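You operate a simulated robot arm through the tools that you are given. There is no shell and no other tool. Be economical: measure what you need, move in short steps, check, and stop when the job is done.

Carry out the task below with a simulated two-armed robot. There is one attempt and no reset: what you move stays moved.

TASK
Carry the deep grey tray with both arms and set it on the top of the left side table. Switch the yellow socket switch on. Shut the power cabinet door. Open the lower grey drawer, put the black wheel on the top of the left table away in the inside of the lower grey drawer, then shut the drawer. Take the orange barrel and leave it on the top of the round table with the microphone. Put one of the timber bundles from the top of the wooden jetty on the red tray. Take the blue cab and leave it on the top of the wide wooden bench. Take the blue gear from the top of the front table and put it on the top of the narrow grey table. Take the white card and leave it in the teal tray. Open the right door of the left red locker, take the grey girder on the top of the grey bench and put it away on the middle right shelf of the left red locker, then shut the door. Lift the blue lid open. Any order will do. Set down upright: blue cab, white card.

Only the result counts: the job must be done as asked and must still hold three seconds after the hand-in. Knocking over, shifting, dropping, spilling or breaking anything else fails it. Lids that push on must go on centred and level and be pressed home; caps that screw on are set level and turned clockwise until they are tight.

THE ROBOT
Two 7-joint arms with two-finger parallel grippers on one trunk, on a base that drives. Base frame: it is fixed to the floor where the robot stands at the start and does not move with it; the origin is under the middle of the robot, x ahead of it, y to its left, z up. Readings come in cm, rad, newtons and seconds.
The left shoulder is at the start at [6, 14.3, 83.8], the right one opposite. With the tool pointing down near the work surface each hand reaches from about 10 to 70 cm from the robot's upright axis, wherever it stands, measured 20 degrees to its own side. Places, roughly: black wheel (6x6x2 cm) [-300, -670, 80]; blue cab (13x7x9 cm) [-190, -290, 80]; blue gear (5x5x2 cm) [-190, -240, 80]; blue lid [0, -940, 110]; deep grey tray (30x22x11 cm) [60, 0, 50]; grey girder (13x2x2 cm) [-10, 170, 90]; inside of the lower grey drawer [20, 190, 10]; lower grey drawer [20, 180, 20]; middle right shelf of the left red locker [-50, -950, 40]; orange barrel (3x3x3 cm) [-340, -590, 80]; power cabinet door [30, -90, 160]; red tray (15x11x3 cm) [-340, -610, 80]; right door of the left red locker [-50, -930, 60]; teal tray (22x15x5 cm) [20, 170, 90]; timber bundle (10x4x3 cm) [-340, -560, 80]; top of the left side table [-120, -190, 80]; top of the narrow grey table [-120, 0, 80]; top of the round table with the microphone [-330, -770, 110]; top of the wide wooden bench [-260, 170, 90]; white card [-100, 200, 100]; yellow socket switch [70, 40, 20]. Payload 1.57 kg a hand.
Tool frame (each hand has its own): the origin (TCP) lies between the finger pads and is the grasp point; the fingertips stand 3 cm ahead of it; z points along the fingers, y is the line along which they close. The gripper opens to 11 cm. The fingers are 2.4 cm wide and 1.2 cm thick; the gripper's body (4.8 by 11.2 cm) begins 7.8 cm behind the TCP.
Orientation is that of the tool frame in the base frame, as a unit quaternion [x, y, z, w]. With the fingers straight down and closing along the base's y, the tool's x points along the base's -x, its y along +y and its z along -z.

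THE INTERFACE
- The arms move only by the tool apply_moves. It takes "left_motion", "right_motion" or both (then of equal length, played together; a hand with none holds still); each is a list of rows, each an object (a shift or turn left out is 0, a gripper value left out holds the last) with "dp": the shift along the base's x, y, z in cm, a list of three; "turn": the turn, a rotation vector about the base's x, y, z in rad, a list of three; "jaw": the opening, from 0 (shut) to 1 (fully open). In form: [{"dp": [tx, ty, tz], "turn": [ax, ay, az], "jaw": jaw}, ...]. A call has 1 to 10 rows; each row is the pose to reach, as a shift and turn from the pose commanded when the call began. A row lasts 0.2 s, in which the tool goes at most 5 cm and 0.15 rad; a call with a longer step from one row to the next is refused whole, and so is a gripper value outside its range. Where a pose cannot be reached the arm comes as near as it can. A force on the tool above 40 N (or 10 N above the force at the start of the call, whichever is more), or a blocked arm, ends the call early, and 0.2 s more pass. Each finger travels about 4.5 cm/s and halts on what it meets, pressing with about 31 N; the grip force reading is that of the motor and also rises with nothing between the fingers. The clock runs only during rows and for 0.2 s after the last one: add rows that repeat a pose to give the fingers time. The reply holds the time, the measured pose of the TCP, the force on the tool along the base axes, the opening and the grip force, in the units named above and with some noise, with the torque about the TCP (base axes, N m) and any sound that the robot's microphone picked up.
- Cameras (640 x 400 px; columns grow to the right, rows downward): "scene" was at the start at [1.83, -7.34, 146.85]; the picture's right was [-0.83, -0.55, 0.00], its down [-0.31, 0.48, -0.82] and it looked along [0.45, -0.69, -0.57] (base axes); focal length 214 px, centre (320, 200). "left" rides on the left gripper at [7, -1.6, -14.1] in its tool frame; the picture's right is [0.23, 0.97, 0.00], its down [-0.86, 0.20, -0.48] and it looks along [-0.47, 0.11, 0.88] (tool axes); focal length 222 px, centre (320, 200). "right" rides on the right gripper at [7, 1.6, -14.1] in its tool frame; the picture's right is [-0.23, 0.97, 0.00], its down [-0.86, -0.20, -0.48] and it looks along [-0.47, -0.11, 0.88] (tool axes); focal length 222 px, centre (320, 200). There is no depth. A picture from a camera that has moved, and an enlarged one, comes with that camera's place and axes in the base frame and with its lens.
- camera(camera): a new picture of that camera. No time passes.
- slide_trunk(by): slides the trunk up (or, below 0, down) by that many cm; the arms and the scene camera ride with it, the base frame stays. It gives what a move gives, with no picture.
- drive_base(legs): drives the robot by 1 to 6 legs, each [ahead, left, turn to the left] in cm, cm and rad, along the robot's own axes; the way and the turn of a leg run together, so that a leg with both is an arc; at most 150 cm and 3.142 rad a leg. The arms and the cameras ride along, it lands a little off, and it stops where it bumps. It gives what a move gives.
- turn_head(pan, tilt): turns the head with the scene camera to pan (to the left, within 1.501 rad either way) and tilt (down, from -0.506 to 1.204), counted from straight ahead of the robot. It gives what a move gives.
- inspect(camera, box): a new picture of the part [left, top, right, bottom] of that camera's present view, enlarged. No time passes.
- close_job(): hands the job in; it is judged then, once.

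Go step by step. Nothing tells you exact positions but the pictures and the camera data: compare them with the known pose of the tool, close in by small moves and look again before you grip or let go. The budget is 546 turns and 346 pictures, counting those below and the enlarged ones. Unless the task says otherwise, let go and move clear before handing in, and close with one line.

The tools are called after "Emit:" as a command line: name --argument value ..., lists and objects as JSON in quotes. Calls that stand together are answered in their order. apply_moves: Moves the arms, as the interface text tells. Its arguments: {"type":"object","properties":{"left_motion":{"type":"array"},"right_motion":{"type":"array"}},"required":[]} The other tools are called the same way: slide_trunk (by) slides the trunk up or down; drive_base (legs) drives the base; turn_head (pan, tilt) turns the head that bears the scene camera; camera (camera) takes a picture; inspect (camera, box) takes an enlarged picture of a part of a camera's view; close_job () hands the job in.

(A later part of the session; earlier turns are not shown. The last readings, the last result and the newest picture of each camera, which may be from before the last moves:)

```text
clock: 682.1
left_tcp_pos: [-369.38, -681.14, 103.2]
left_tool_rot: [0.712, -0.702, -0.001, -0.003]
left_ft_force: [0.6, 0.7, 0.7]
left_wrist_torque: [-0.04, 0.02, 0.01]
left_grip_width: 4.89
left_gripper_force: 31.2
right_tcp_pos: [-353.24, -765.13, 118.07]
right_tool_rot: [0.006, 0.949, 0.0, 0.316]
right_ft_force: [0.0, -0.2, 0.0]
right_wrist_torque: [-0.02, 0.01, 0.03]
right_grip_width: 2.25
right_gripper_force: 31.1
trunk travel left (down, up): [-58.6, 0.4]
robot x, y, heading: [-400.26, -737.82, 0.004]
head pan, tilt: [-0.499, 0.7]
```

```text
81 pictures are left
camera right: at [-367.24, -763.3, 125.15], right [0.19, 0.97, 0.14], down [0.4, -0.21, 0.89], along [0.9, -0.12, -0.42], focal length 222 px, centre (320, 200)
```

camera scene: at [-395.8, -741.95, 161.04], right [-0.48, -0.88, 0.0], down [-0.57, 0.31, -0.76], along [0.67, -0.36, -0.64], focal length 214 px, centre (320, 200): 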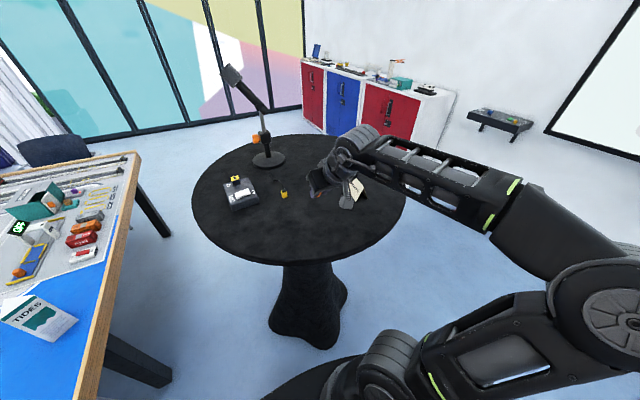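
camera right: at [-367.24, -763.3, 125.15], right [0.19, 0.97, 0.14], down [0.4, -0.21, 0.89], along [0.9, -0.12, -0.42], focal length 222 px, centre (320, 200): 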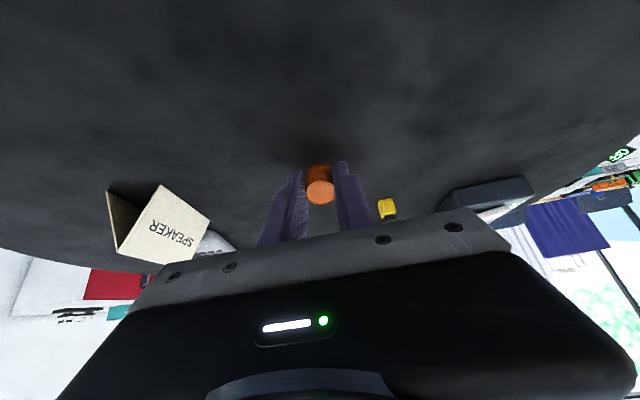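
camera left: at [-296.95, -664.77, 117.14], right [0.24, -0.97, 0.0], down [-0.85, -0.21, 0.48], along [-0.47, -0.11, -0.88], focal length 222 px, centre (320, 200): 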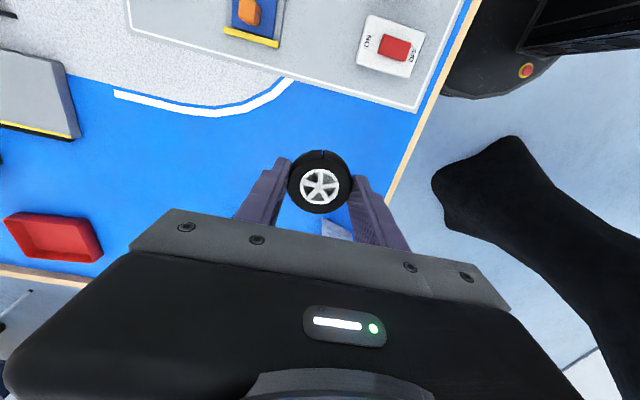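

Emit:
apply_moves --right_motion '[{"dp": [0, 0, -0.5]}, {"dp": [0, 0, -1]}, {"dp": [0, 0, -1.5]}, {"dp": [0, 0, -2]}, {"dp": [0, 0, -2.5]}]'

Emit:
camera --camera "right"

```text
clock: 683.0
left_tcp_pos: [-369.45, -681.19, 103.14]
left_tool_rot: [0.711, -0.703, 0.0, -0.004]
left_ft_force: [0.2, 0.5, 0.2]
left_wrist_torque: [0.02, 0.0, 0.01]
left_grip_width: 4.9
left_gripper_force: 31.0
right_tcp_pos: [-353.11, -765.17, 117.09]
right_tool_rot: [0.007, 0.946, 0.0, 0.325]
right_ft_force: [-5.8, -0.7, 11.1]
right_wrist_torque: [-0.01, 0.07, -0.02]
right_grip_width: 2.24
right_gripper_force: 30.8
trunk travel left (down, up): [-58.6, 0.4]
robot x, y, heading: [-400.31, -738.12, 0.004]
head pan, tilt: [-0.499, 0.7]
stopped in row 4 (right hand): the force on the tool passed its limit at 45 N (the readings are from after the stop); the commanded pose is now the measured one
```

```text
80 pictures are left
camera right: at [-367.23, -763.3, 123.98], right [0.19, 0.97, 0.14], down [0.38, -0.21, 0.9], along [0.91, -0.12, -0.41], focal length 222 px, centre (320, 200)
```

right: 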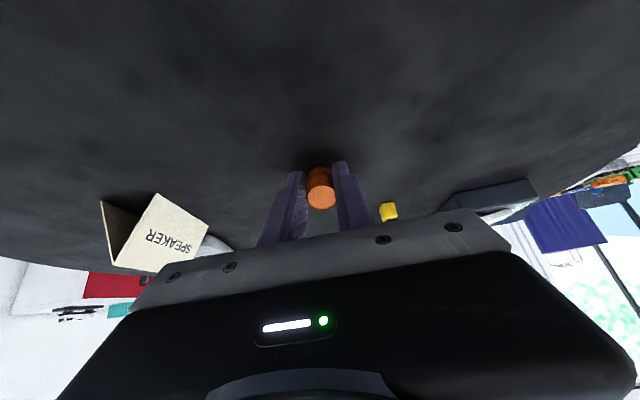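

Contact. I raise slightly and rotate the hand toward vertical so the barrel stands nearly upright, then touch down again.

Emit:
apply_moves --right_motion '[{"dp": [0, 0, 1], "turn": [0, 0.1, 0]}, {"dp": [0, 0, 1.5], "turn": [0, 0.22, 0]}, {"dp": [0, 0, 1.8], "turn": [0, 0.34, 0]}, {"dp": [0, 0, 1.8], "turn": [0, 0.46, 0]}, {"dp": [0, 0, 1.8], "turn": [0, 0.55, 0]}, {"dp": [0, 0, 1.8], "turn": [0, 0.55, 0]}]'

Emit:
camera --camera "right"

```text
clock: 684.4
left_tcp_pos: [-369.37, -681.16, 103.09]
left_tool_rot: [0.712, -0.703, -0.001, -0.003]
left_ft_force: [-0.1, -0.8, -0.5]
left_wrist_torque: [0.01, 0.01, 0.01]
left_grip_width: 4.9
left_gripper_force: 30.9
right_tcp_pos: [-353.13, -765.15, 118.8]
right_tool_rot: [0.007, 0.998, -0.003, 0.063]
right_ft_force: [-0.7, 0.7, -0.9]
right_wrist_torque: [-0.01, 0.01, 0.01]
right_grip_width: 2.24
right_gripper_force: 31.0
trunk travel left (down, up): [-58.6, 0.4]
robot x, y, heading: [-400.42, -738.12, 0.01]
head pan, tilt: [-0.499, 0.7]
```

```text
79 pictures are left
camera right: at [-361.67, -763.27, 131.96], right [0.24, 0.97, 0.02], down [0.79, -0.21, 0.58], along [0.57, -0.12, -0.81], focal length 222 px, centre (320, 200)
```

right: 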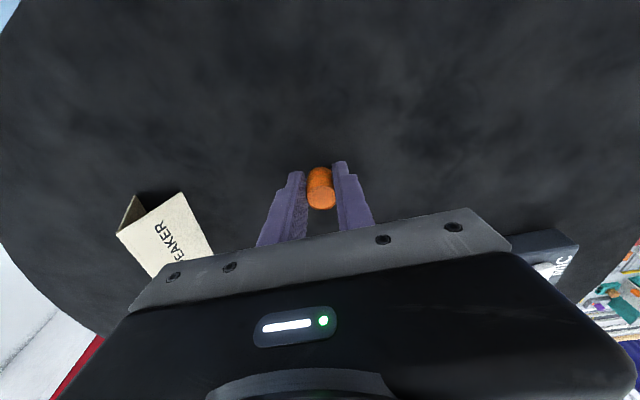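

Emit:
apply_moves --right_motion '[{"dp": [0, 0, -0.6]}, {"dp": [0, 0, -1.1]}, {"dp": [0, 0, -1.6]}, {"dp": [0, 0, -2.1]}, {"dp": [0, 0, -2.6]}]'

```text
clock: 685.5
left_tcp_pos: [-369.49, -681.16, 103.13]
left_tool_rot: [0.711, -0.703, 0.0, -0.004]
left_ft_force: [1.1, 0.1, -0.4]
left_wrist_torque: [0.03, 0.02, 0.01]
left_grip_width: 4.87
left_gripper_force: 30.9
right_tcp_pos: [-353.2, -765.24, 117.19]
right_tool_rot: [0.006, 0.998, -0.002, 0.061]
right_ft_force: [-7.6, 1.7, 13.1]
right_wrist_torque: [0.06, 0.15, 0.02]
right_grip_width: 2.27
right_gripper_force: 31.0
trunk travel left (down, up): [-58.6, 0.4]
robot x, y, heading: [-400.56, -737.66, 0.004]
head pan, tilt: [-0.499, 0.7]
stopped in row 5 (right hand): the force on the tool passed its limit at 47 N (the readings are from after the stop); the commanded pose is now the measured one
```

Touchdown at 117.2. I release and lift away.

Emit:
apply_moves --right_motion '[{"dp": [0, 0, 0.2], "jaw": 0.25}, {"dp": [0, 0, 0.2], "jaw": 0.35}, {"dp": [0, 0, 0.2]}, {"dp": [0, 0, 0.2]}, {"dp": [0, 0, 1]}, {"dp": [-0.5, 0, 2], "turn": [0, -0.1, 0]}, {"dp": [-1, 0, 3.5], "turn": [0, -0.22, 0]}, {"dp": [-1.5, 0, 5], "turn": [0, -0.34, 0]}, {"dp": [-2, 0, 6.5], "turn": [0, -0.46, 0]}]'

Emit:
camera --camera "right"

```text
clock: 687.5
left_tcp_pos: [-369.42, -681.29, 103.12]
left_tool_rot: [0.711, -0.703, -0.001, -0.003]
left_ft_force: [-0.2, -0.4, -0.7]
left_wrist_torque: [-0.02, 0.01, -0.01]
left_grip_width: 4.9
left_gripper_force: 31.2
right_tcp_pos: [-354.94, -765.31, 123.56]
right_tool_rot: [0.005, 0.958, 0.001, 0.286]
right_ft_force: [-0.9, -0.2, -0.2]
right_wrist_torque: [0.02, -0.01, 0.04]
right_grip_width: 3.87
right_gripper_force: 0.1
trunk travel left (down, up): [-58.6, 0.4]
robot x, y, heading: [-400.38, -738.3, 0.007]
head pan, tilt: [-0.499, 0.7]
```

```text
78 pictures are left
camera right: at [-368.39, -763.42, 131.57], right [0.2, 0.97, 0.13], down [0.45, -0.21, 0.87], along [0.87, -0.12, -0.48], focal length 222 px, centre (320, 200)
```

right: 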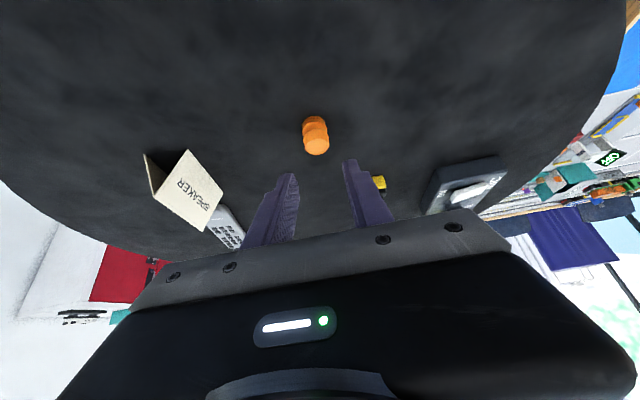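

The barrel stands on the microphone table. Now back to the drawer with the wheel: I tuck the left hand in and drive around.

Emit:
apply_moves --left_motion '[{"dp": [0, -4.5, 0]}, {"dp": [0, -9, 0]}, {"dp": [0, -13.5, 0]}, {"dp": [0, -18, 0]}, {"dp": [0, -22.5, 0]}]' --right_motion '[{"dp": [-2, 0, 0]}, {"dp": [-4, 0, 0]}, {"dp": [-6, 0, 0]}, {"dp": [-8, 0, 0]}, {"dp": [-8, 0, 0]}]'

Emit:
drive_base --legs '[[-50, 0, -0.005], [0, -140, 0], [150, 0, 0], [150, 0, 0], [85, 0, 0], [0, 0, 1.57]]'

Emit:
turn_head --pan 0 --tilt 0.3

Emit:
camera --camera "scene"

```text
clock: 688.7
left_tcp_pos: [-369.54, -703.73, 103.26]
left_tool_rot: [0.711, -0.703, 0.0, -0.003]
left_ft_force: [-1.0, -0.8, -0.4]
left_wrist_torque: [0.01, 0.0, -0.01]
left_grip_width: 4.89
left_gripper_force: 30.6
right_tcp_pos: [-362.92, -765.17, 123.5]
right_tool_rot: [0.007, 0.959, 0.001, 0.285]
right_ft_force: [0.6, 0.4, -0.1]
right_wrist_torque: [0.02, -0.01, -0.01]
right_grip_width: 3.83
right_gripper_force: 0.1
trunk travel left (down, up): [-58.6, 0.4]
robot x, y, heading: [-400.4, -737.95, 0.006]
head pan, tilt: [-0.499, 0.7]
```

```text
clock: 720.0
left_tcp_pos: [-99.97, -844.76, 103.26]
left_tool_rot: [1.0, -0.013, -0.002, -0.003]
left_ft_force: [0.7, 0.1, -0.6]
left_wrist_torque: [0.0, 0.03, -0.01]
left_grip_width: 4.87
left_gripper_force: 31.6
right_tcp_pos: [-38.22, -840.71, 123.53]
right_tool_rot: [-0.66, 0.695, 0.198, 0.205]
right_ft_force: [-0.1, 0.9, -0.4]
right_wrist_torque: [-0.01, 0.01, -0.02]
right_grip_width: 3.86
right_gripper_force: 0.0
trunk travel left (down, up): [-58.6, 0.4]
robot x, y, heading: [-66.84, -877.04, 1.535]
head pan, tilt: [-0.499, 0.7]
```

```text
clock: 720.9
left_tcp_pos: [-100.0, -844.67, 103.2]
left_tool_rot: [1.0, -0.014, -0.002, -0.001]
left_ft_force: [-0.1, -0.2, -0.6]
left_wrist_torque: [0.03, 0.01, -0.03]
left_grip_width: 4.89
left_gripper_force: 31.3
right_tcp_pos: [-38.29, -840.72, 123.61]
right_tool_rot: [-0.66, 0.696, 0.197, 0.204]
right_ft_force: [-0.2, -0.7, -0.2]
right_wrist_torque: [0.0, 0.02, 0.0]
right_grip_width: 3.85
right_gripper_force: 0.1
trunk travel left (down, up): [-58.6, 0.4]
robot x, y, heading: [-66.99, -877.09, 1.535]
head pan, tilt: [0.0, 0.3]
```

```text
77 pictures are left
camera scene: at [-66.74, -870.61, 164.65], right [1.0, -0.04, 0.0], down [-0.01, -0.3, -0.96], along [0.03, 0.95, -0.3], focal length 214 px, centre (320, 200)
```

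scene: 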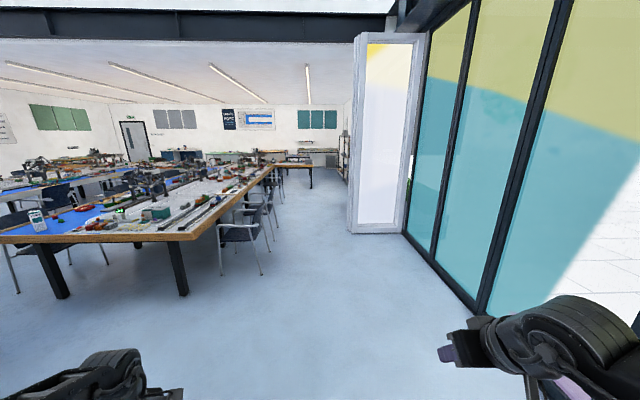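

Emit:
drive_base --legs '[[150, 0, 0.035], [150, 0, 0], [150, 0, 0], [60, -44, 0], [150, 0, 0], [150, 0, 0]]'

Emit:
camera --camera "scene"

```text
clock: 760.1
left_tcp_pos: [-71.3, -37.21, 103.19]
left_tool_rot: [0.999, 0.038, -0.002, -0.001]
left_ft_force: [-0.3, 0.3, -0.4]
left_wrist_torque: [-0.01, -0.02, 0.01]
left_grip_width: 4.87
left_gripper_force: 31.3
right_tcp_pos: [-10.19, -26.79, 123.4]
right_tool_rot: [0.694, -0.661, -0.208, -0.195]
right_ft_force: [0.0, 0.1, 0.3]
right_wrist_torque: [0.0, -0.01, -0.02]
right_grip_width: 3.84
right_gripper_force: 0.0
trunk travel left (down, up): [-58.6, 0.4]
robot x, y, heading: [-34.89, -65.95, 1.636]
head pan, tilt: [0.0, 0.3]
```

```text
76 pictures are left
camera scene: at [-35.57, -59.5, 164.66], right [1.0, 0.07, 0.0], down [0.02, -0.3, -0.96], along [-0.06, 0.95, -0.3], focal length 214 px, centre (320, 200)
```

scene: 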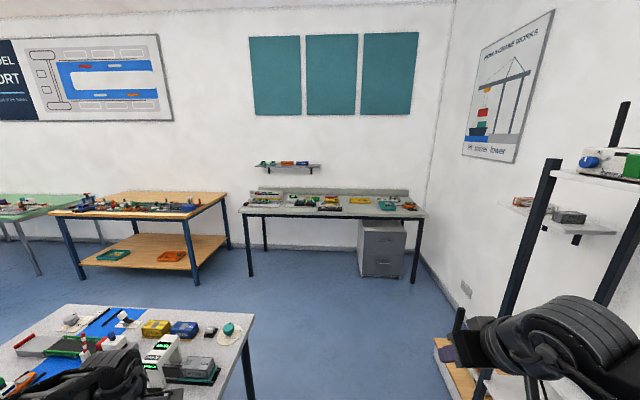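

Emit:
drive_base --legs '[[0, 0, -0.06], [130, -20, 0]]'

Emit:
turn_head --pan -0.2 --tilt 0.8

Emit:
camera --camera "scene"

```text
clock: 767.2
left_tcp_pos: [-49.2, 96.27, 103.08]
left_tool_rot: [1.0, 0.003, -0.003, -0.002]
left_ft_force: [-1.3, -0.5, -0.7]
left_wrist_torque: [-0.01, -0.03, 0.02]
left_grip_width: 4.88
left_gripper_force: 31.0
right_tcp_pos: [12.44, 102.26, 123.45]
right_tool_rot: [-0.67, 0.685, 0.201, 0.202]
right_ft_force: [0.0, -0.9, 0.4]
right_wrist_torque: [-0.02, -0.01, 0.01]
right_grip_width: 3.86
right_gripper_force: 0.1
trunk travel left (down, up): [-58.6, 0.4]
robot x, y, heading: [-15.22, 64.96, 1.571]
head pan, tilt: [0.0, 0.3]
```

```text
clock: 768.1
left_tcp_pos: [-49.14, 96.27, 103.19]
left_tool_rot: [1.0, 0.003, -0.003, -0.002]
left_ft_force: [0.3, 0.4, -0.1]
left_wrist_torque: [-0.02, 0.02, 0.0]
left_grip_width: 4.89
left_gripper_force: 30.8
right_tcp_pos: [12.34, 102.1, 123.53]
right_tool_rot: [-0.671, 0.685, 0.201, 0.202]
right_ft_force: [-0.1, 0.4, -0.1]
right_wrist_torque: [0.0, 0.0, 0.0]
right_grip_width: 3.86
right_gripper_force: 0.0
trunk travel left (down, up): [-58.6, 0.4]
robot x, y, heading: [-15.08, 64.94, 1.565]
head pan, tilt: [-0.201, 0.799]
```

```text
75 pictures are left
camera scene: at [-13.56, 69.94, 160.23], right [0.98, -0.2, 0.0], down [-0.15, -0.7, -0.7], along [0.14, 0.68, -0.72], focal length 214 px, centre (320, 200)
```

scene: 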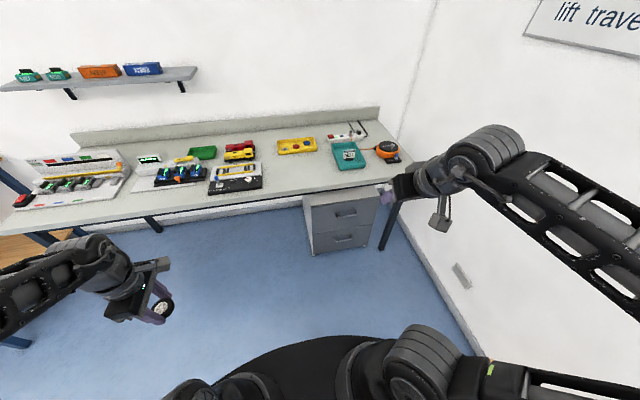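

Emit:
inspect --camera "scene" --box '[295, 185, 385, 260]'

```text
5.33 times, centred on (340, 222) of scene
camera zoom: at [-13.56, 69.94, 160.23], right [0.98, -0.2, 0.0], down [-0.15, -0.7, -0.7], along [0.14, 0.68, -0.72], focal length 1144 px, centre (213, 80)
```

zoom: 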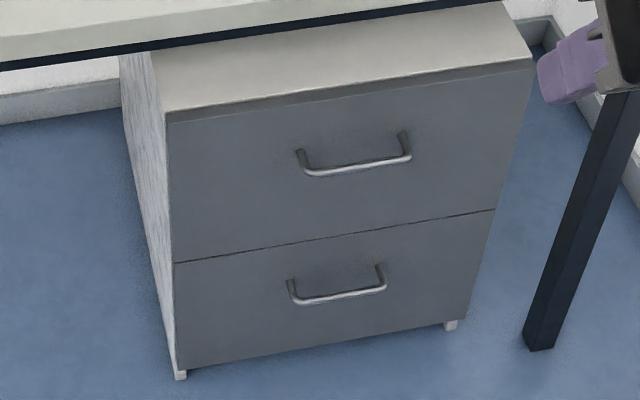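

The lower drawer has a horizontal bar handle at about (22, 155, 22.4). I reorient the right hand (closing vertically-ish, pitched forward) for it.

Emit:
apply_moves --right_motion '[{"dp": [0, 0, -2], "turn": [-0.145, 0, 0]}, {"dp": [0, 0, -4], "turn": [-0.29, 0, 0]}, {"dp": [0, 0, -7], "turn": [-0.435, 0, 0]}, {"dp": [0, 0, -10], "turn": [-0.58, 0, 0]}, {"dp": [0, 0, -13], "turn": [-0.58, 0, 0]}, {"dp": [0, 0, -16], "turn": [-0.58, 0, 0]}, {"dp": [0, 0, -19], "turn": [-0.58, 0, 0]}, {"dp": [0, 0, -22], "turn": [-0.58, 0, 0]}]'

Emit:
apply_moves --right_motion '[{"turn": [0, 0, -0.15]}, {"turn": [0, 0, -0.3]}, {"turn": [0, 0, -0.45]}, {"turn": [0, 0, -0.6]}, {"turn": [0, 0, -0.75]}, {"turn": [0, 0, -0.9]}, {"turn": [0, 0, -1.05]}, {"turn": [0, 0, -1.2]}, {"turn": [0, 0, -1.35]}, {"turn": [0, 0, -1.5]}]'

Emit:
slide_trunk --by -40

Emit:
apply_moves --right_motion '[{"dp": [0, 0, -2], "turn": [0.13, 0, 0], "jaw": 0.35}, {"dp": [0, 0, -5], "turn": [0.26, 0, 0]}, {"dp": [0, 0, -8], "turn": [0.39, 0, 0]}, {"dp": [0, 0, -11], "turn": [0.52, 0, 0]}, {"dp": [0, 0, -14], "turn": [0.65, 0, 0]}, {"dp": [0, 0, -17], "turn": [0.78, 0, 0]}, {"dp": [0, 0, -20], "turn": [0.78, 0, 0]}]'

```text
clock: 769.9
left_tcp_pos: [-49.26, 96.12, 103.17]
left_tool_rot: [1.0, 0.003, -0.002, -0.002]
left_ft_force: [-0.4, 0.5, -0.6]
left_wrist_torque: [-0.02, 0.02, -0.02]
left_grip_width: 4.88
left_gripper_force: 31.5
right_tcp_pos: [12.37, 102.12, 101.48]
right_tool_rot: [-0.7, 0.715, -0.003, 0.002]
right_ft_force: [-0.4, -0.8, -0.8]
right_wrist_torque: [-0.02, 0.02, 0.0]
right_grip_width: 3.84
right_gripper_force: 0.1
trunk travel left (down, up): [-58.6, 0.4]
robot x, y, heading: [-15.21, 65.24, 1.568]
head pan, tilt: [-0.201, 0.799]
```

```text
clock: 772.1
left_tcp_pos: [-49.2, 96.02, 103.06]
left_tool_rot: [1.0, 0.003, -0.003, -0.001]
left_ft_force: [0.5, -0.3, 0.7]
left_wrist_torque: [0.02, 0.02, 0.0]
left_grip_width: 4.87
left_gripper_force: 31.3
right_tcp_pos: [12.38, 102.18, 101.44]
right_tool_rot: [-0.024, 1.0, -0.003, 0.0]
right_ft_force: [0.4, -0.7, 0.0]
right_wrist_torque: [0.03, -0.04, 0.01]
right_grip_width: 3.84
right_gripper_force: 0.1
trunk travel left (down, up): [-58.6, 0.4]
robot x, y, heading: [-14.84, 64.61, 1.569]
head pan, tilt: [-0.201, 0.799]
```

```text
clock: 776.0
left_tcp_pos: [-49.19, 96.18, 63.23]
left_tool_rot: [1.0, 0.002, -0.002, -0.002]
left_ft_force: [0.6, 0.5, -0.6]
left_wrist_torque: [-0.01, 0.02, 0.02]
left_grip_width: 4.89
left_gripper_force: 31.3
right_tcp_pos: [12.45, 102.28, 61.5]
right_tool_rot: [-0.025, 1.0, -0.004, -0.001]
right_ft_force: [-0.1, -0.2, 0.2]
right_wrist_torque: [0.02, -0.03, 0.0]
right_grip_width: 3.83
right_gripper_force: 0.0
trunk travel left (down, up): [-18.6, 40.4]
robot x, y, heading: [-15.24, 65.34, 1.571]
head pan, tilt: [-0.201, 0.799]
```

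```text
clock: 777.5
left_tcp_pos: [-49.15, 96.1, 63.23]
left_tool_rot: [1.0, 0.003, -0.002, -0.002]
left_ft_force: [1.5, -0.3, 0.2]
left_wrist_torque: [0.01, 0.02, 0.0]
left_grip_width: 4.87
left_gripper_force: 31.4
right_tcp_pos: [13.55, 104.4, 39.1]
right_tool_rot: [-0.023, 0.926, 0.377, 0.008]
right_ft_force: [-0.1, 0.4, -0.3]
right_wrist_torque: [0.0, -0.02, -0.01]
right_grip_width: 3.86
right_gripper_force: 0.0
right hand out of reach, approached as far as the arm can: row 3, 4, 5, 6, 7
trunk travel left (down, up): [-18.6, 40.4]
robot x, y, heading: [-15.33, 65.13, 1.57]
head pan, tilt: [-0.201, 0.799]
```

Emit:
slide_trunk --by -9

Emit:
drive_base --legs '[[25, -8, 0]]'

Emit:
camera --camera "right"

Emit:
camera --camera "scene"

```text
clock: 778.8
left_tcp_pos: [-49.18, 96.13, 54.25]
left_tool_rot: [1.0, 0.003, -0.002, -0.001]
left_ft_force: [0.6, -0.9, -0.7]
left_wrist_torque: [-0.01, -0.01, -0.01]
left_grip_width: 4.91
left_gripper_force: 30.5
right_tcp_pos: [13.44, 104.31, 30.17]
right_tool_rot: [-0.025, 0.926, 0.377, 0.01]
right_ft_force: [0.8, 0.5, -0.1]
right_wrist_torque: [0.01, -0.02, 0.0]
right_grip_width: 3.83
right_gripper_force: 0.1
trunk travel left (down, up): [-9.6, 49.4]
robot x, y, heading: [-15.16, 65.23, 1.566]
head pan, tilt: [-0.201, 0.799]
```

```text
clock: 780.7
left_tcp_pos: [-41.01, 121.23, 54.25]
left_tool_rot: [1.0, 0.002, -0.003, -0.002]
left_ft_force: [0.5, 0.7, -0.1]
left_wrist_torque: [0.01, -0.01, 0.0]
left_grip_width: 4.9
left_gripper_force: 30.7
right_tcp_pos: [21.64, 129.53, 30.13]
right_tool_rot: [-0.024, 0.926, 0.376, 0.01]
right_ft_force: [-0.4, 0.0, 0.1]
right_wrist_torque: [-0.02, 0.01, -0.03]
right_grip_width: 3.82
right_gripper_force: 0.0
trunk travel left (down, up): [-9.6, 49.4]
robot x, y, heading: [-6.96, 90.09, 1.57]
head pan, tilt: [-0.201, 0.799]
```

```text
73 pictures are left
camera right: at [14.67, 120.66, 41.15], right [0.18, 0.7, 0.69], down [0.86, -0.44, 0.23], along [0.47, 0.55, -0.69], focal length 222 px, centre (320, 200)
```

right: 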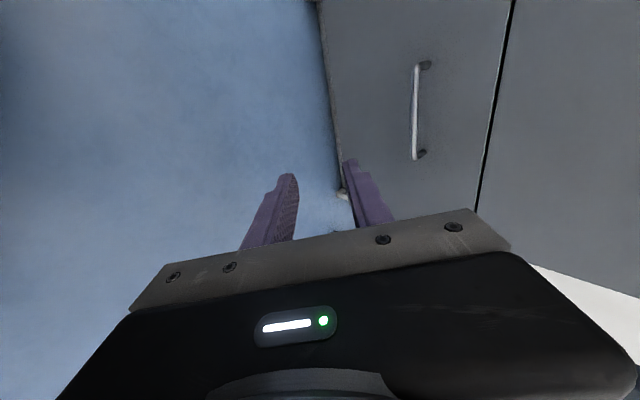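

```text
72 pictures are left
camera scene: at [-5.36, 95.05, 111.22], right [0.98, -0.2, 0.0], down [-0.15, -0.7, -0.7], along [0.14, 0.68, -0.72], focal length 214 px, centre (320, 200)
```

scene: 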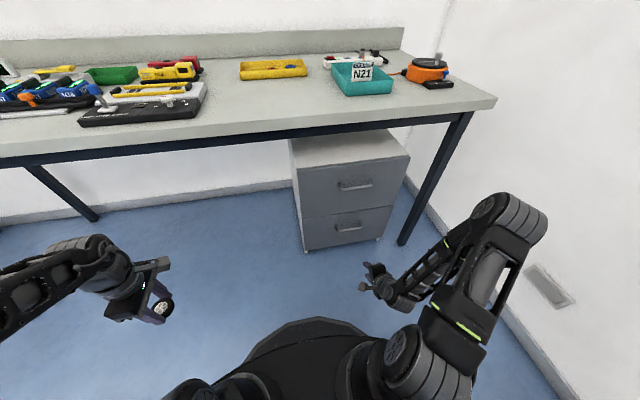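

The bar triangulates to (21.6, 156.7, 24.2). I move to the pre-approach and then along the pointing direction.

Emit:
apply_moves --right_motion '[{"dp": [0, 4, 1]}, {"dp": [0, 8, 2]}, {"dp": [0, 12, 3]}, {"dp": [0, 16, 3.2]}, {"dp": [0, 17.7, 3.2]}, {"dp": [0, 20.5, 0.5]}, {"dp": [0, 22.5, -1.4]}, {"dp": [0, 22.5, -1.4]}]'

Emit:
camera --camera "right"

```text
clock: 782.5
left_tcp_pos: [-40.89, 121.26, 54.19]
left_tool_rot: [1.0, 0.002, -0.003, -0.003]
left_ft_force: [-1.1, 0.2, -1.5]
left_wrist_torque: [0.01, -0.04, 0.04]
left_grip_width: 4.88
left_gripper_force: 31.3
right_tcp_pos: [21.8, 152.02, 28.81]
right_tool_rot: [-0.024, 0.926, 0.376, 0.009]
right_ft_force: [-0.6, 0.0, 0.7]
right_wrist_torque: [-0.01, 0.02, 0.01]
right_grip_width: 3.86
right_gripper_force: 0.1
trunk travel left (down, up): [-9.6, 49.4]
robot x, y, heading: [-6.64, 89.99, 1.57]
head pan, tilt: [-0.201, 0.799]
```

```text
71 pictures are left
camera right: at [14.76, 143.16, 39.77], right [0.18, 0.7, 0.69], down [0.86, -0.44, 0.23], along [0.47, 0.55, -0.69], focal length 222 px, centre (320, 200)
```

right: 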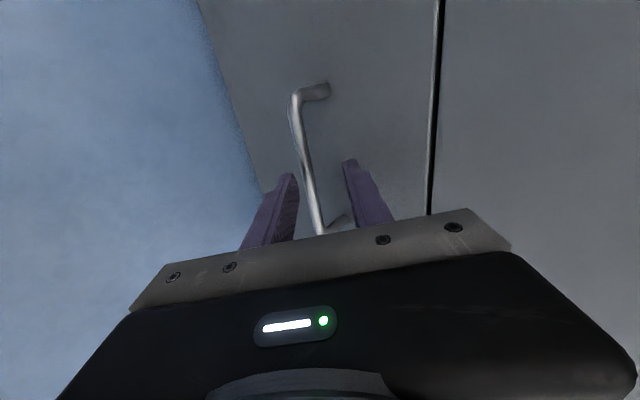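

Emit:
apply_moves --right_motion '[{"dp": [0, 1.2, -1.2], "jaw": 0.28}, {"dp": [0, 2.4, -2.4]}, {"dp": [0, 3, -3]}, {"dp": [0, 3, -3]}, {"dp": [0, 3, -3], "jaw": 0}, {"dp": [0, 3, -3]}, {"dp": [0, 3, -3]}, {"dp": [0, 3, -3]}]'

Emit:
camera --camera "right"

```text
clock: 783.1
left_tcp_pos: [-40.97, 121.21, 54.25]
left_tool_rot: [1.0, 0.002, -0.003, -0.002]
left_ft_force: [-0.6, 0.4, -0.1]
left_wrist_torque: [-0.01, 0.0, -0.04]
left_grip_width: 4.89
left_gripper_force: 30.5
right_tcp_pos: [21.8, 153.65, 26.94]
right_tool_rot: [-0.024, 0.926, 0.377, 0.009]
right_ft_force: [-0.9, -8.1, 7.9]
right_wrist_torque: [0.31, -0.08, -0.06]
right_grip_width: 3.11
right_gripper_force: 0.2
trunk travel left (down, up): [-9.6, 49.4]
robot x, y, heading: [-7.4, 90.32, 1.563]
head pan, tilt: [-0.201, 0.799]
stopped in row 2 (right hand): the force on the tool passed its limit at 55 N (the readings are from after the stop); the commanded pose is now the measured one
```

```text
70 pictures are left
camera right: at [14.77, 144.85, 37.98], right [0.18, 0.71, 0.69], down [0.86, -0.44, 0.23], along [0.47, 0.55, -0.69], focal length 222 px, centre (320, 200)
```

right: 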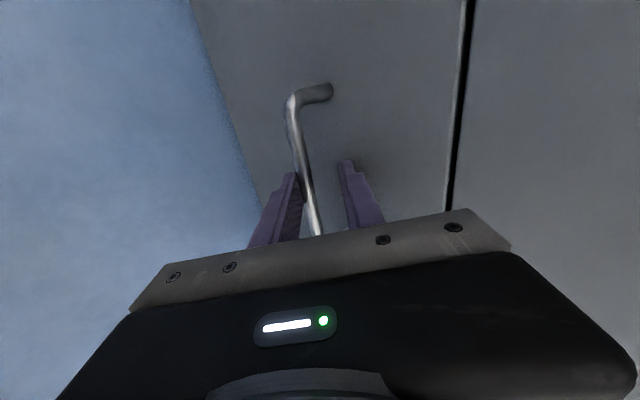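

The upper fingertip touched the drawer front; the bar is between the fingers, so I close here.

Emit:
apply_moves --right_motion '[{"dp": [0, -0.2, 0.1], "jaw": 0}, {"dp": [0, -0.2, 0.1]}, {"dp": [0, -0.2, 0.1]}, {"dp": [0, -0.2, 0.1]}, {"dp": [0, -0.2, 0.1]}]'

```text
clock: 784.3
left_tcp_pos: [-40.9, 121.33, 54.25]
left_tool_rot: [1.0, 0.001, -0.004, -0.001]
left_ft_force: [0.4, 0.0, 0.2]
left_wrist_torque: [-0.02, 0.01, -0.01]
left_grip_width: 4.91
left_gripper_force: 30.8
right_tcp_pos: [21.74, 153.08, 26.35]
right_tool_rot: [-0.024, 0.929, 0.369, 0.009]
right_ft_force: [5.8, -24.7, -30.1]
right_wrist_torque: [-0.55, 0.43, -0.54]
right_grip_width: 1.13
right_gripper_force: 29.1
trunk travel left (down, up): [-9.6, 49.4]
robot x, y, heading: [-7.1, 89.86, 1.563]
head pan, tilt: [-0.201, 0.799]
```

Emit:
apply_moves --right_motion '[{"dp": [0, -0.4, -0.4]}, {"dp": [0, -0.4, -0.4]}]'

Emit:
drive_base --legs '[[-10, 0, 0]]'

Emit:
drive_base --legs '[[-14, 0, 0]]'

Emit:
camera --camera "scene"

```text
clock: 784.9
left_tcp_pos: [-40.92, 121.35, 54.15]
left_tool_rot: [1.0, 0.002, -0.004, -0.001]
left_ft_force: [-0.2, -1.5, -0.2]
left_wrist_torque: [0.0, -0.03, 0.04]
left_grip_width: 4.87
left_gripper_force: 30.8
right_tcp_pos: [21.7, 152.98, 26.33]
right_tool_rot: [-0.023, 0.928, 0.373, 0.008]
right_ft_force: [5.0, -17.6, -23.3]
right_wrist_torque: [-0.41, 0.64, -0.35]
right_grip_width: 1.18
right_gripper_force: 29.0
trunk travel left (down, up): [-9.6, 49.4]
robot x, y, heading: [-6.72, 90.1, 1.566]
head pan, tilt: [-0.201, 0.799]
```

```text
clock: 786.0
left_tcp_pos: [-40.96, 111.32, 54.11]
left_tool_rot: [1.0, 0.002, -0.004, -0.001]
left_ft_force: [0.0, -0.1, 0.1]
left_wrist_torque: [0.02, 0.01, 0.0]
left_grip_width: 4.88
left_gripper_force: 31.0
right_tcp_pos: [21.76, 143.26, 26.42]
right_tool_rot: [-0.024, 0.927, 0.375, 0.008]
right_ft_force: [6.9, 0.9, -27.4]
right_wrist_torque: [-0.3, 0.42, -0.57]
right_grip_width: 1.18
right_gripper_force: 28.7
trunk travel left (down, up): [-9.6, 49.4]
robot x, y, heading: [-7.1, 80.41, 1.567]
head pan, tilt: [-0.201, 0.799]
```

```text
clock: 787.3
left_tcp_pos: [-41.0, 97.5, 54.2]
left_tool_rot: [1.0, 0.002, -0.002, 0.0]
left_ft_force: [-0.2, 0.2, 0.7]
left_wrist_torque: [0.01, 0.01, -0.03]
left_grip_width: 4.89
left_gripper_force: 30.7
right_tcp_pos: [21.87, 129.34, 26.3]
right_tool_rot: [-0.023, 0.927, 0.375, 0.009]
right_ft_force: [8.6, -0.7, -16.5]
right_wrist_torque: [-0.13, 0.42, -0.54]
right_grip_width: 1.16
right_gripper_force: 29.5
trunk travel left (down, up): [-9.6, 49.4]
robot x, y, heading: [-7.11, 66.24, 1.57]
head pan, tilt: [-0.201, 0.799]
```

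```text
69 pictures are left
camera scene: at [-5.36, 71.23, 111.21], right [0.98, -0.2, 0.0], down [-0.15, -0.7, -0.7], along [0.14, 0.68, -0.72], focal length 214 px, centre (320, 200)
```

scene: 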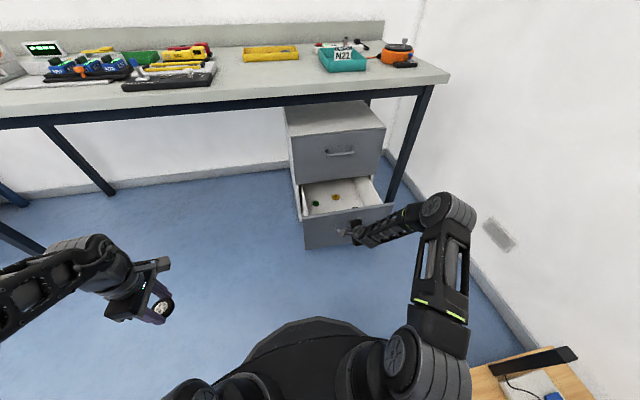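

The drawer slid open ~24 cm. I pull a little more, then look inside.

Emit:
drive_base --legs '[[-6, 0, 0]]'

Emit:
inspect --camera "scene" --box '[270, 90, 430, 270]'

```text
clock: 788.3
left_tcp_pos: [-41.13, 91.43, 54.17]
left_tool_rot: [1.0, 0.004, -0.003, 0.0]
left_ft_force: [0.0, -0.2, 0.3]
left_wrist_torque: [-0.05, -0.02, -0.01]
left_grip_width: 4.86
left_gripper_force: 30.5
right_tcp_pos: [21.84, 123.32, 26.38]
right_tool_rot: [-0.023, 0.927, 0.375, 0.01]
right_ft_force: [2.9, 0.5, -8.6]
right_wrist_torque: [-0.07, 0.52, -0.48]
right_grip_width: 1.17
right_gripper_force: 29.0
trunk travel left (down, up): [-9.6, 49.4]
robot x, y, heading: [-6.74, 60.09, 1.567]
head pan, tilt: [-0.201, 0.799]
```

```text
2.22 times, centred on (350, 180) of scene
camera zoom: at [-5.4, 65.26, 111.22], right [0.98, -0.2, 0.0], down [-0.14, -0.7, -0.7], along [0.14, 0.68, -0.72], focal length 477 px, centre (253, 244)
```

zoom: 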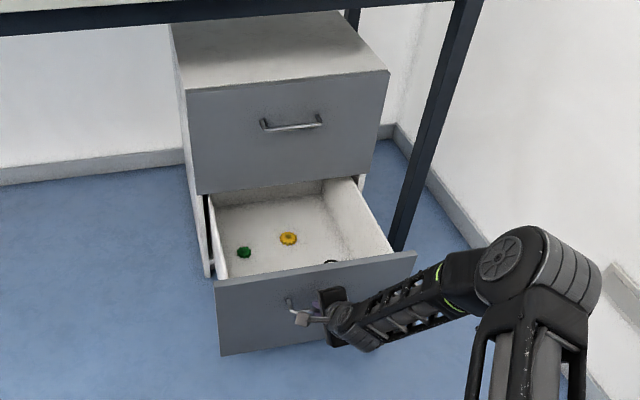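

The drawer is open 30 cm; the area around (18, 142) inside is free. I release the handle, withdraw the right hand, and move in with the left.

Emit:
apply_moves --right_motion '[{"jaw": 0.4}, {"jaw": 0.4}, {"jaw": 0.4}, {"dp": [0, -2, 2]}, {"dp": [0, -5, 5]}, {"dp": [0, -8, 8]}, {"dp": [3, -9, 12]}, {"dp": [6, -10, 16]}, {"dp": [9, -11, 19]}]'

Emit:
drive_base --legs '[[0, -26, 0], [16, 0, 0]]'

Emit:
apply_moves --left_motion '[{"dp": [3, 3, 0]}, {"dp": [6, 6, 0]}, {"dp": [9, 9, 0]}, {"dp": [12, 12, 0]}, {"dp": [15, 15, 0]}, {"dp": [18, 18, 0]}, {"dp": [21, 21, 0]}, {"dp": [24, 24, 0]}, {"dp": [27, 27, 0]}, {"dp": [30, 30, 0]}]'

Emit:
camera --camera "left"

Emit:
camera --camera "scene"

```text
refused: row 7 steps farther than a row can; nothing moved
```

```text
clock: 789.2
left_tcp_pos: [-38.22, 91.18, 54.19]
left_tool_rot: [1.0, 0.005, -0.004, -0.001]
left_ft_force: [-0.2, -0.1, -0.4]
left_wrist_torque: [0.02, -0.03, 0.01]
left_grip_width: 4.87
left_gripper_force: 31.0
right_tcp_pos: [22.64, 123.38, 26.5]
right_tool_rot: [-0.033, 0.928, 0.372, -0.005]
right_ft_force: [0.1, -0.9, 1.6]
right_wrist_torque: [-0.05, 0.53, -0.53]
right_grip_width: 1.17
right_gripper_force: 28.9
trunk travel left (down, up): [-9.6, 49.4]
robot x, y, heading: [-3.94, 60.65, 1.576]
head pan, tilt: [-0.201, 0.799]
stopped in leg 1: the force on the tool passed its limit at 60 N (the readings are from after the stop); the commanded pose is now the measured one
```

```text
clock: 791.4
left_tcp_pos: [-8.03, 121.34, 54.34]
left_tool_rot: [1.0, 0.005, -0.003, -0.002]
left_ft_force: [-0.5, -0.4, 0.8]
left_wrist_torque: [0.02, -0.02, -0.03]
left_grip_width: 4.87
left_gripper_force: 30.4
right_tcp_pos: [22.76, 123.35, 26.39]
right_tool_rot: [-0.034, 0.928, 0.372, -0.005]
right_ft_force: [1.4, 0.9, 2.9]
right_wrist_torque: [0.09, 1.19, 0.07]
right_grip_width: 1.18
right_gripper_force: 29.2
trunk travel left (down, up): [-9.6, 49.4]
robot x, y, heading: [-3.86, 60.42, 1.572]
head pan, tilt: [-0.201, 0.799]
```

```text
67 pictures are left
camera left: at [-0.9, 122.93, 68.43], right [0.24, -0.97, 0.0], down [-0.85, -0.21, 0.48], along [-0.47, -0.11, -0.88], focal length 222 px, centre (320, 200)
```

left: 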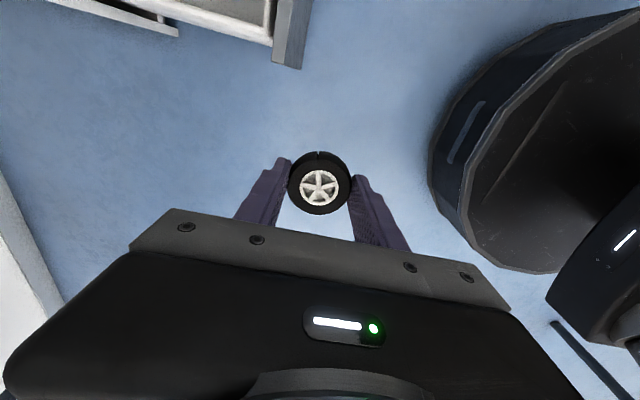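

```text
66 pictures are left
camera scene: at [-2.48, 65.17, 111.23], right [0.98, -0.2, 0.0], down [-0.14, -0.7, -0.7], along [0.14, 0.68, -0.72], focal length 214 px, centre (320, 200)
```

scene: 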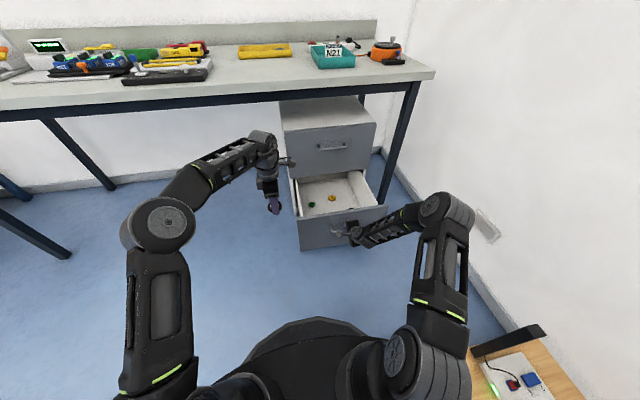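

The release was refused, so the handle is still held; no harm done. I release now with smaller steps.

Emit:
apply_moves --right_motion '[{"jaw": 0.4}, {"jaw": 0.4}, {"jaw": 0.4}, {"dp": [0, -2, 2]}, {"dp": [0, -5, 5]}, {"dp": [0, -8, 7.5]}, {"dp": [2, -9, 11]}, {"dp": [4, -10, 15]}, {"dp": [6, -11, 19]}]'

Emit:
camera --camera "scene"

```text
clock: 793.4
left_tcp_pos: [-7.93, 121.42, 54.23]
left_tool_rot: [1.0, 0.005, -0.002, -0.002]
left_ft_force: [-0.4, 1.0, -0.5]
left_wrist_torque: [-0.01, 0.02, 0.02]
left_grip_width: 4.9
left_gripper_force: 31.7
right_tcp_pos: [28.33, 112.26, 45.34]
right_tool_rot: [-0.035, 0.928, 0.371, -0.004]
right_ft_force: [-0.4, 0.0, -0.4]
right_wrist_torque: [0.02, 0.02, 0.02]
right_grip_width: 4.38
right_gripper_force: 0.1
trunk travel left (down, up): [-9.6, 49.4]
robot x, y, heading: [-4.09, 60.51, 1.576]
head pan, tilt: [-0.201, 0.799]
```

```text
65 pictures are left
camera scene: at [-2.47, 65.23, 111.22], right [0.98, -0.2, 0.0], down [-0.14, -0.7, -0.7], along [0.14, 0.68, -0.72], focal length 214 px, centre (320, 200)
```

scene: 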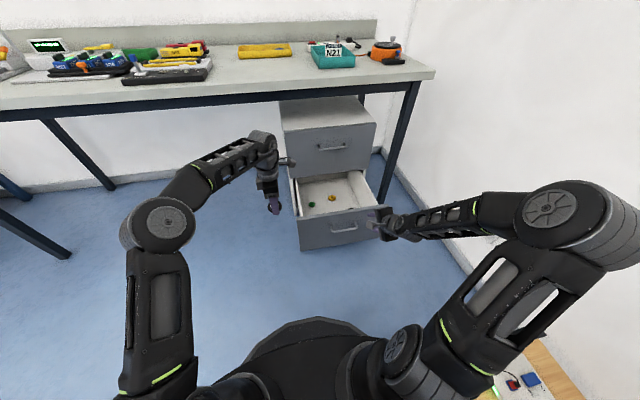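

Emit:
apply_moves --right_motion '[{"dp": [0, -3, 3]}, {"dp": [0, -6, 6]}, {"dp": [0, -9, 9]}, {"dp": [0, -12, 12]}, {"dp": [0, -15, 15]}]'

Emit:
drive_base --legs '[[0, -14, 0], [20, 0, 0]]'

Emit:
camera --camera "scene"

```text
clock: 794.6
left_tcp_pos: [-8.02, 121.35, 54.37]
left_tool_rot: [1.0, 0.005, -0.002, -0.002]
left_ft_force: [0.1, -0.3, 0.0]
left_wrist_torque: [0.03, 0.04, 0.0]
left_grip_width: 4.87
left_gripper_force: 31.0
right_tcp_pos: [29.73, 98.16, 61.24]
right_tool_rot: [-0.034, 0.929, 0.37, -0.006]
right_ft_force: [0.4, -0.3, -1.1]
right_wrist_torque: [0.01, 0.03, 0.01]
right_grip_width: 4.4
right_gripper_force: 0.0
right hand out of reach, approached as far as the arm can: row 4, 5
trunk travel left (down, up): [-9.6, 49.4]
robot x, y, heading: [-4.29, 60.16, 1.569]
head pan, tilt: [-0.201, 0.799]
```

```text
clock: 797.2
left_tcp_pos: [6.26, 141.57, 54.28]
left_tool_rot: [1.0, 0.003, -0.003, -0.002]
left_ft_force: [-0.7, 0.8, -0.8]
left_wrist_torque: [-0.02, -0.03, 0.01]
left_grip_width: 4.86
left_gripper_force: 31.4
right_tcp_pos: [43.87, 118.35, 61.28]
right_tool_rot: [-0.032, 0.928, 0.37, -0.006]
right_ft_force: [0.5, 0.2, 0.8]
right_wrist_torque: [-0.01, 0.0, 0.01]
right_grip_width: 4.4
right_gripper_force: 0.0
trunk travel left (down, up): [-9.6, 49.4]
robot x, y, heading: [9.61, 80.37, 1.568]
head pan, tilt: [-0.201, 0.799]
```

```text
64 pictures are left
camera scene: at [11.56, 85.41, 111.22], right [0.98, -0.2, 0.0], down [-0.14, -0.7, -0.7], along [0.14, 0.68, -0.72], focal length 214 px, centre (320, 200)
```

scene: 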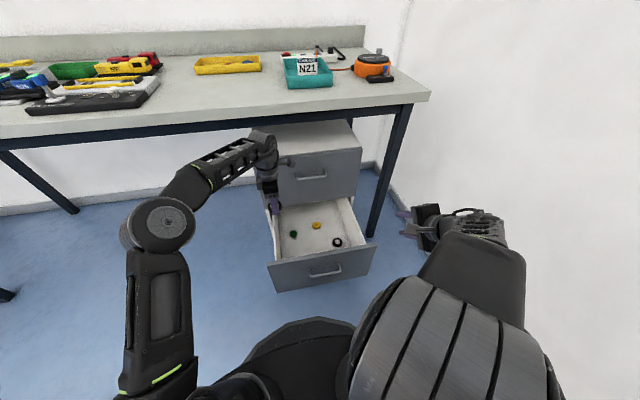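

Good view: free space around (17, 141). I move the left hand over and lower into the drawer.

Emit:
apply_moves --left_motion '[{"dp": [4, 0, -1]}, {"dp": [8, -0.3, -2]}, {"dp": [10.7, -0.6, -5]}, {"dp": [10.7, -0.6, -9.5]}, {"dp": [10.7, -0.6, -14]}, {"dp": [10.7, -0.6, -18.5]}, {"dp": [10.7, -0.6, -23]}, {"dp": [10.7, -0.6, -27.5]}, {"dp": [10.7, -0.6, -31]}, {"dp": [10.7, -0.6, -33]}]'

Emit:
camera --camera "left"

Emit:
camera --camera "scene"

```text
clock: 799.4
left_tcp_pos: [16.84, 141.05, 21.66]
left_tool_rot: [1.0, 0.004, -0.003, -0.002]
left_ft_force: [-0.8, 0.3, -0.7]
left_wrist_torque: [0.0, 0.01, 0.0]
left_grip_width: 4.89
left_gripper_force: 30.8
right_tcp_pos: [43.85, 118.37, 61.28]
right_tool_rot: [-0.033, 0.928, 0.37, -0.006]
right_ft_force: [-0.7, 0.3, 0.2]
right_wrist_torque: [0.0, 0.01, 0.01]
right_grip_width: 4.41
right_gripper_force: 0.0
trunk travel left (down, up): [-9.6, 49.4]
robot x, y, heading: [9.75, 80.6, 1.568]
head pan, tilt: [-0.201, 0.799]
```

```text
63 pictures are left
camera left: at [23.99, 142.56, 35.68], right [0.23, -0.97, -0.01], down [-0.85, -0.21, 0.48], along [-0.47, -0.11, -0.88], focal length 222 px, centre (320, 200)
```

left: 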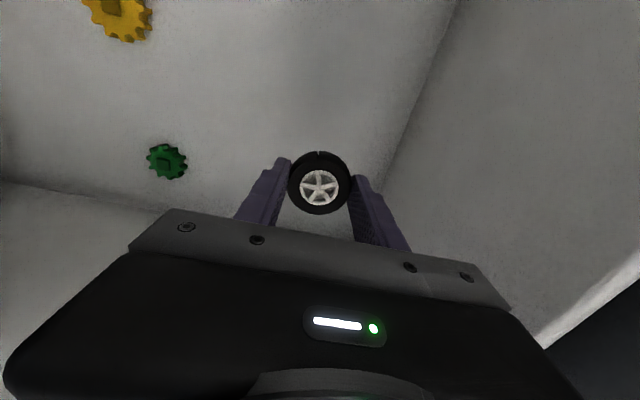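

```text
62 pictures are left
camera scene: at [11.56, 85.41, 111.23], right [0.98, -0.2, 0.0], down [-0.14, -0.7, -0.7], along [0.14, 0.68, -0.72], focal length 214 px, centre (320, 200)
```

scene: 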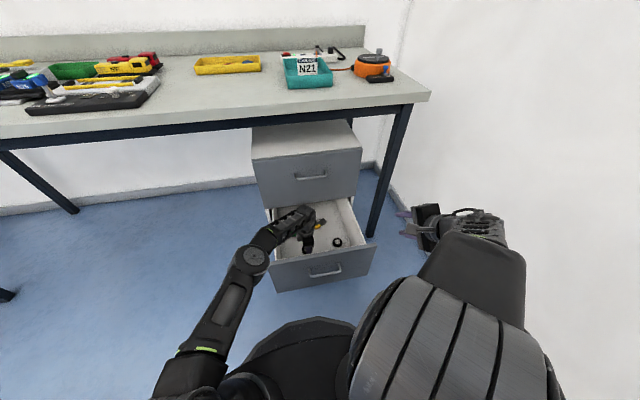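

Inside the drawer. I lower to touchdown.

Emit:
apply_moves --left_motion '[{"dp": [0, 0, -1.5]}, {"dp": [0, 0, -3]}, {"dp": [0, 0, -4.5]}, {"dp": [0, 0, -6]}, {"dp": [0, 0, -7]}, {"dp": [0, 0, -8]}, {"dp": [0, 0, -9]}, {"dp": [0, 0, -10]}]'

```text
clock: 801.2
left_tcp_pos: [16.49, 139.49, 14.45]
left_tool_rot: [1.0, 0.004, -0.003, -0.001]
left_ft_force: [-0.3, -0.5, -0.7]
left_wrist_torque: [-0.03, 0.0, -0.01]
left_grip_width: 4.87
left_gripper_force: 30.9
left hand out of reach, approached as far as the arm can: row 3, 4, 5, 6, 7, 8
right_tcp_pos: [43.86, 118.44, 61.16]
right_tool_rot: [-0.033, 0.928, 0.37, -0.005]
right_ft_force: [0.9, -0.4, -0.1]
right_wrist_torque: [-0.04, -0.01, -0.01]
right_grip_width: 4.4
right_gripper_force: 0.0
trunk travel left (down, up): [-9.6, 49.4]
robot x, y, heading: [10.08, 80.54, 1.567]
head pan, tilt: [-0.201, 0.799]
```

Emit:
slide_trunk --by -3

Emit:
camera --camera "left"

```text
clock: 801.8
left_tcp_pos: [16.45, 140.21, 12.86]
left_tool_rot: [1.0, 0.007, -0.002, -0.008]
left_ft_force: [0.5, 0.7, 15.8]
left_wrist_torque: [-0.28, 0.08, -0.01]
left_grip_width: 4.89
left_gripper_force: 30.8
right_tcp_pos: [43.75, 118.4, 58.9]
right_tool_rot: [-0.033, 0.928, 0.371, -0.005]
right_ft_force: [-0.1, 0.3, -0.4]
right_wrist_torque: [-0.03, -0.01, 0.01]
right_grip_width: 4.41
right_gripper_force: 0.0
trunk travel left (down, up): [-7.3, 51.7]
robot x, y, heading: [10.32, 80.38, 1.569]
head pan, tilt: [-0.201, 0.799]
stopped: the force on the tool passed its limit at 54 N (the readings are from after the stop); the commanded pose is now the measured one
```

```text
61 pictures are left
camera left: at [23.46, 141.67, 27.01], right [0.24, -0.97, -0.02], down [-0.85, -0.22, 0.48], along [-0.47, -0.1, -0.88], focal length 222 px, centre (320, 200)
```

left: 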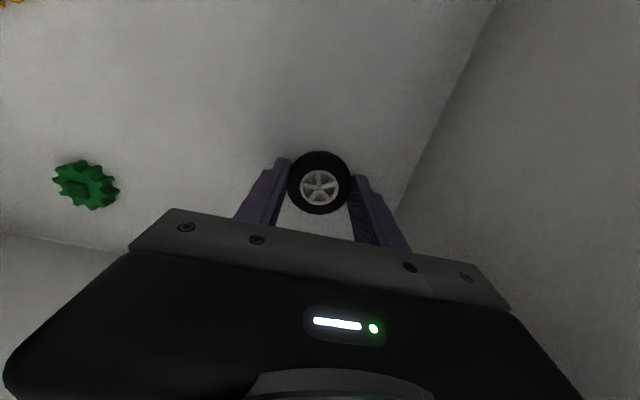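

Touched the drawer floor. I open the jaws and raise the hand straight out.

Emit:
apply_moves --left_motion '[{"dp": [0, 0, 0.2], "jaw": 0.55}, {"dp": [0, 0, 0.2], "jaw": 0.6}, {"dp": [0, 0, 0.2]}, {"dp": [0, 0, 0.5]}, {"dp": [0, 0, 4]}, {"dp": [0, 0, 8.5]}, {"dp": [0, 0, 13]}, {"dp": [0, 0, 17.5]}, {"dp": [0, 0, 22]}, {"dp": [0, 0, 26]}]'

Emit:
apply_moves --left_motion '[{"dp": [0, -2, 4]}, {"dp": [-2, -5, 7]}, {"dp": [-5, -8, 9]}, {"dp": [-8, -11, 10]}, {"dp": [-12, -13, 10]}]'

Emit:
camera --camera "scene"

```text
clock: 804.0
left_tcp_pos: [16.58, 139.89, 38.73]
left_tool_rot: [1.0, 0.005, -0.002, -0.006]
left_ft_force: [-0.2, 0.3, -0.4]
left_wrist_torque: [-0.05, -0.01, 0.0]
left_grip_width: 6.61
left_gripper_force: 0.1
right_tcp_pos: [43.79, 118.44, 59.1]
right_tool_rot: [-0.033, 0.928, 0.37, -0.006]
right_ft_force: [-0.1, -0.3, 0.7]
right_wrist_torque: [0.01, -0.01, 0.01]
right_grip_width: 4.38
right_gripper_force: 0.1
trunk travel left (down, up): [-7.3, 51.7]
robot x, y, heading: [9.51, 80.37, 1.57]
head pan, tilt: [-0.201, 0.799]
```

```text
clock: 805.2
left_tcp_pos: [4.39, 127.03, 48.53]
left_tool_rot: [1.0, 0.004, -0.002, -0.006]
left_ft_force: [0.1, -0.7, 0.7]
left_wrist_torque: [0.0, 0.01, 0.04]
left_grip_width: 6.61
left_gripper_force: 0.0
right_tcp_pos: [43.85, 118.36, 58.94]
right_tool_rot: [-0.032, 0.928, 0.371, -0.006]
right_ft_force: [-1.0, 0.0, 0.1]
right_wrist_torque: [0.03, 0.04, -0.01]
right_grip_width: 4.42
right_gripper_force: 0.0
trunk travel left (down, up): [-7.3, 51.7]
robot x, y, heading: [9.75, 80.5, 1.575]
head pan, tilt: [-0.201, 0.799]
```

```text
60 pictures are left
camera scene: at [11.58, 85.43, 108.87], right [0.98, -0.2, 0.0], down [-0.14, -0.7, -0.7], along [0.14, 0.68, -0.72], focal length 214 px, centre (320, 200)
```

scene: 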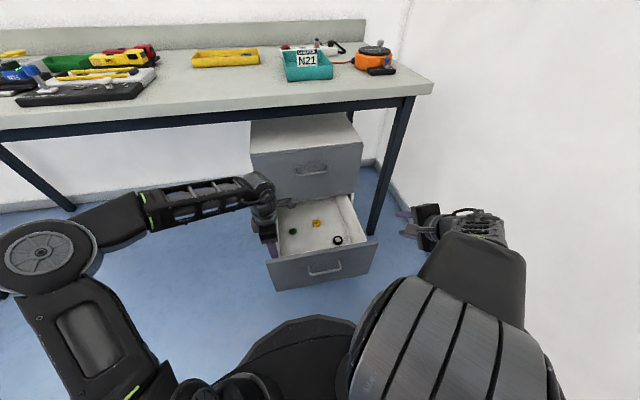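

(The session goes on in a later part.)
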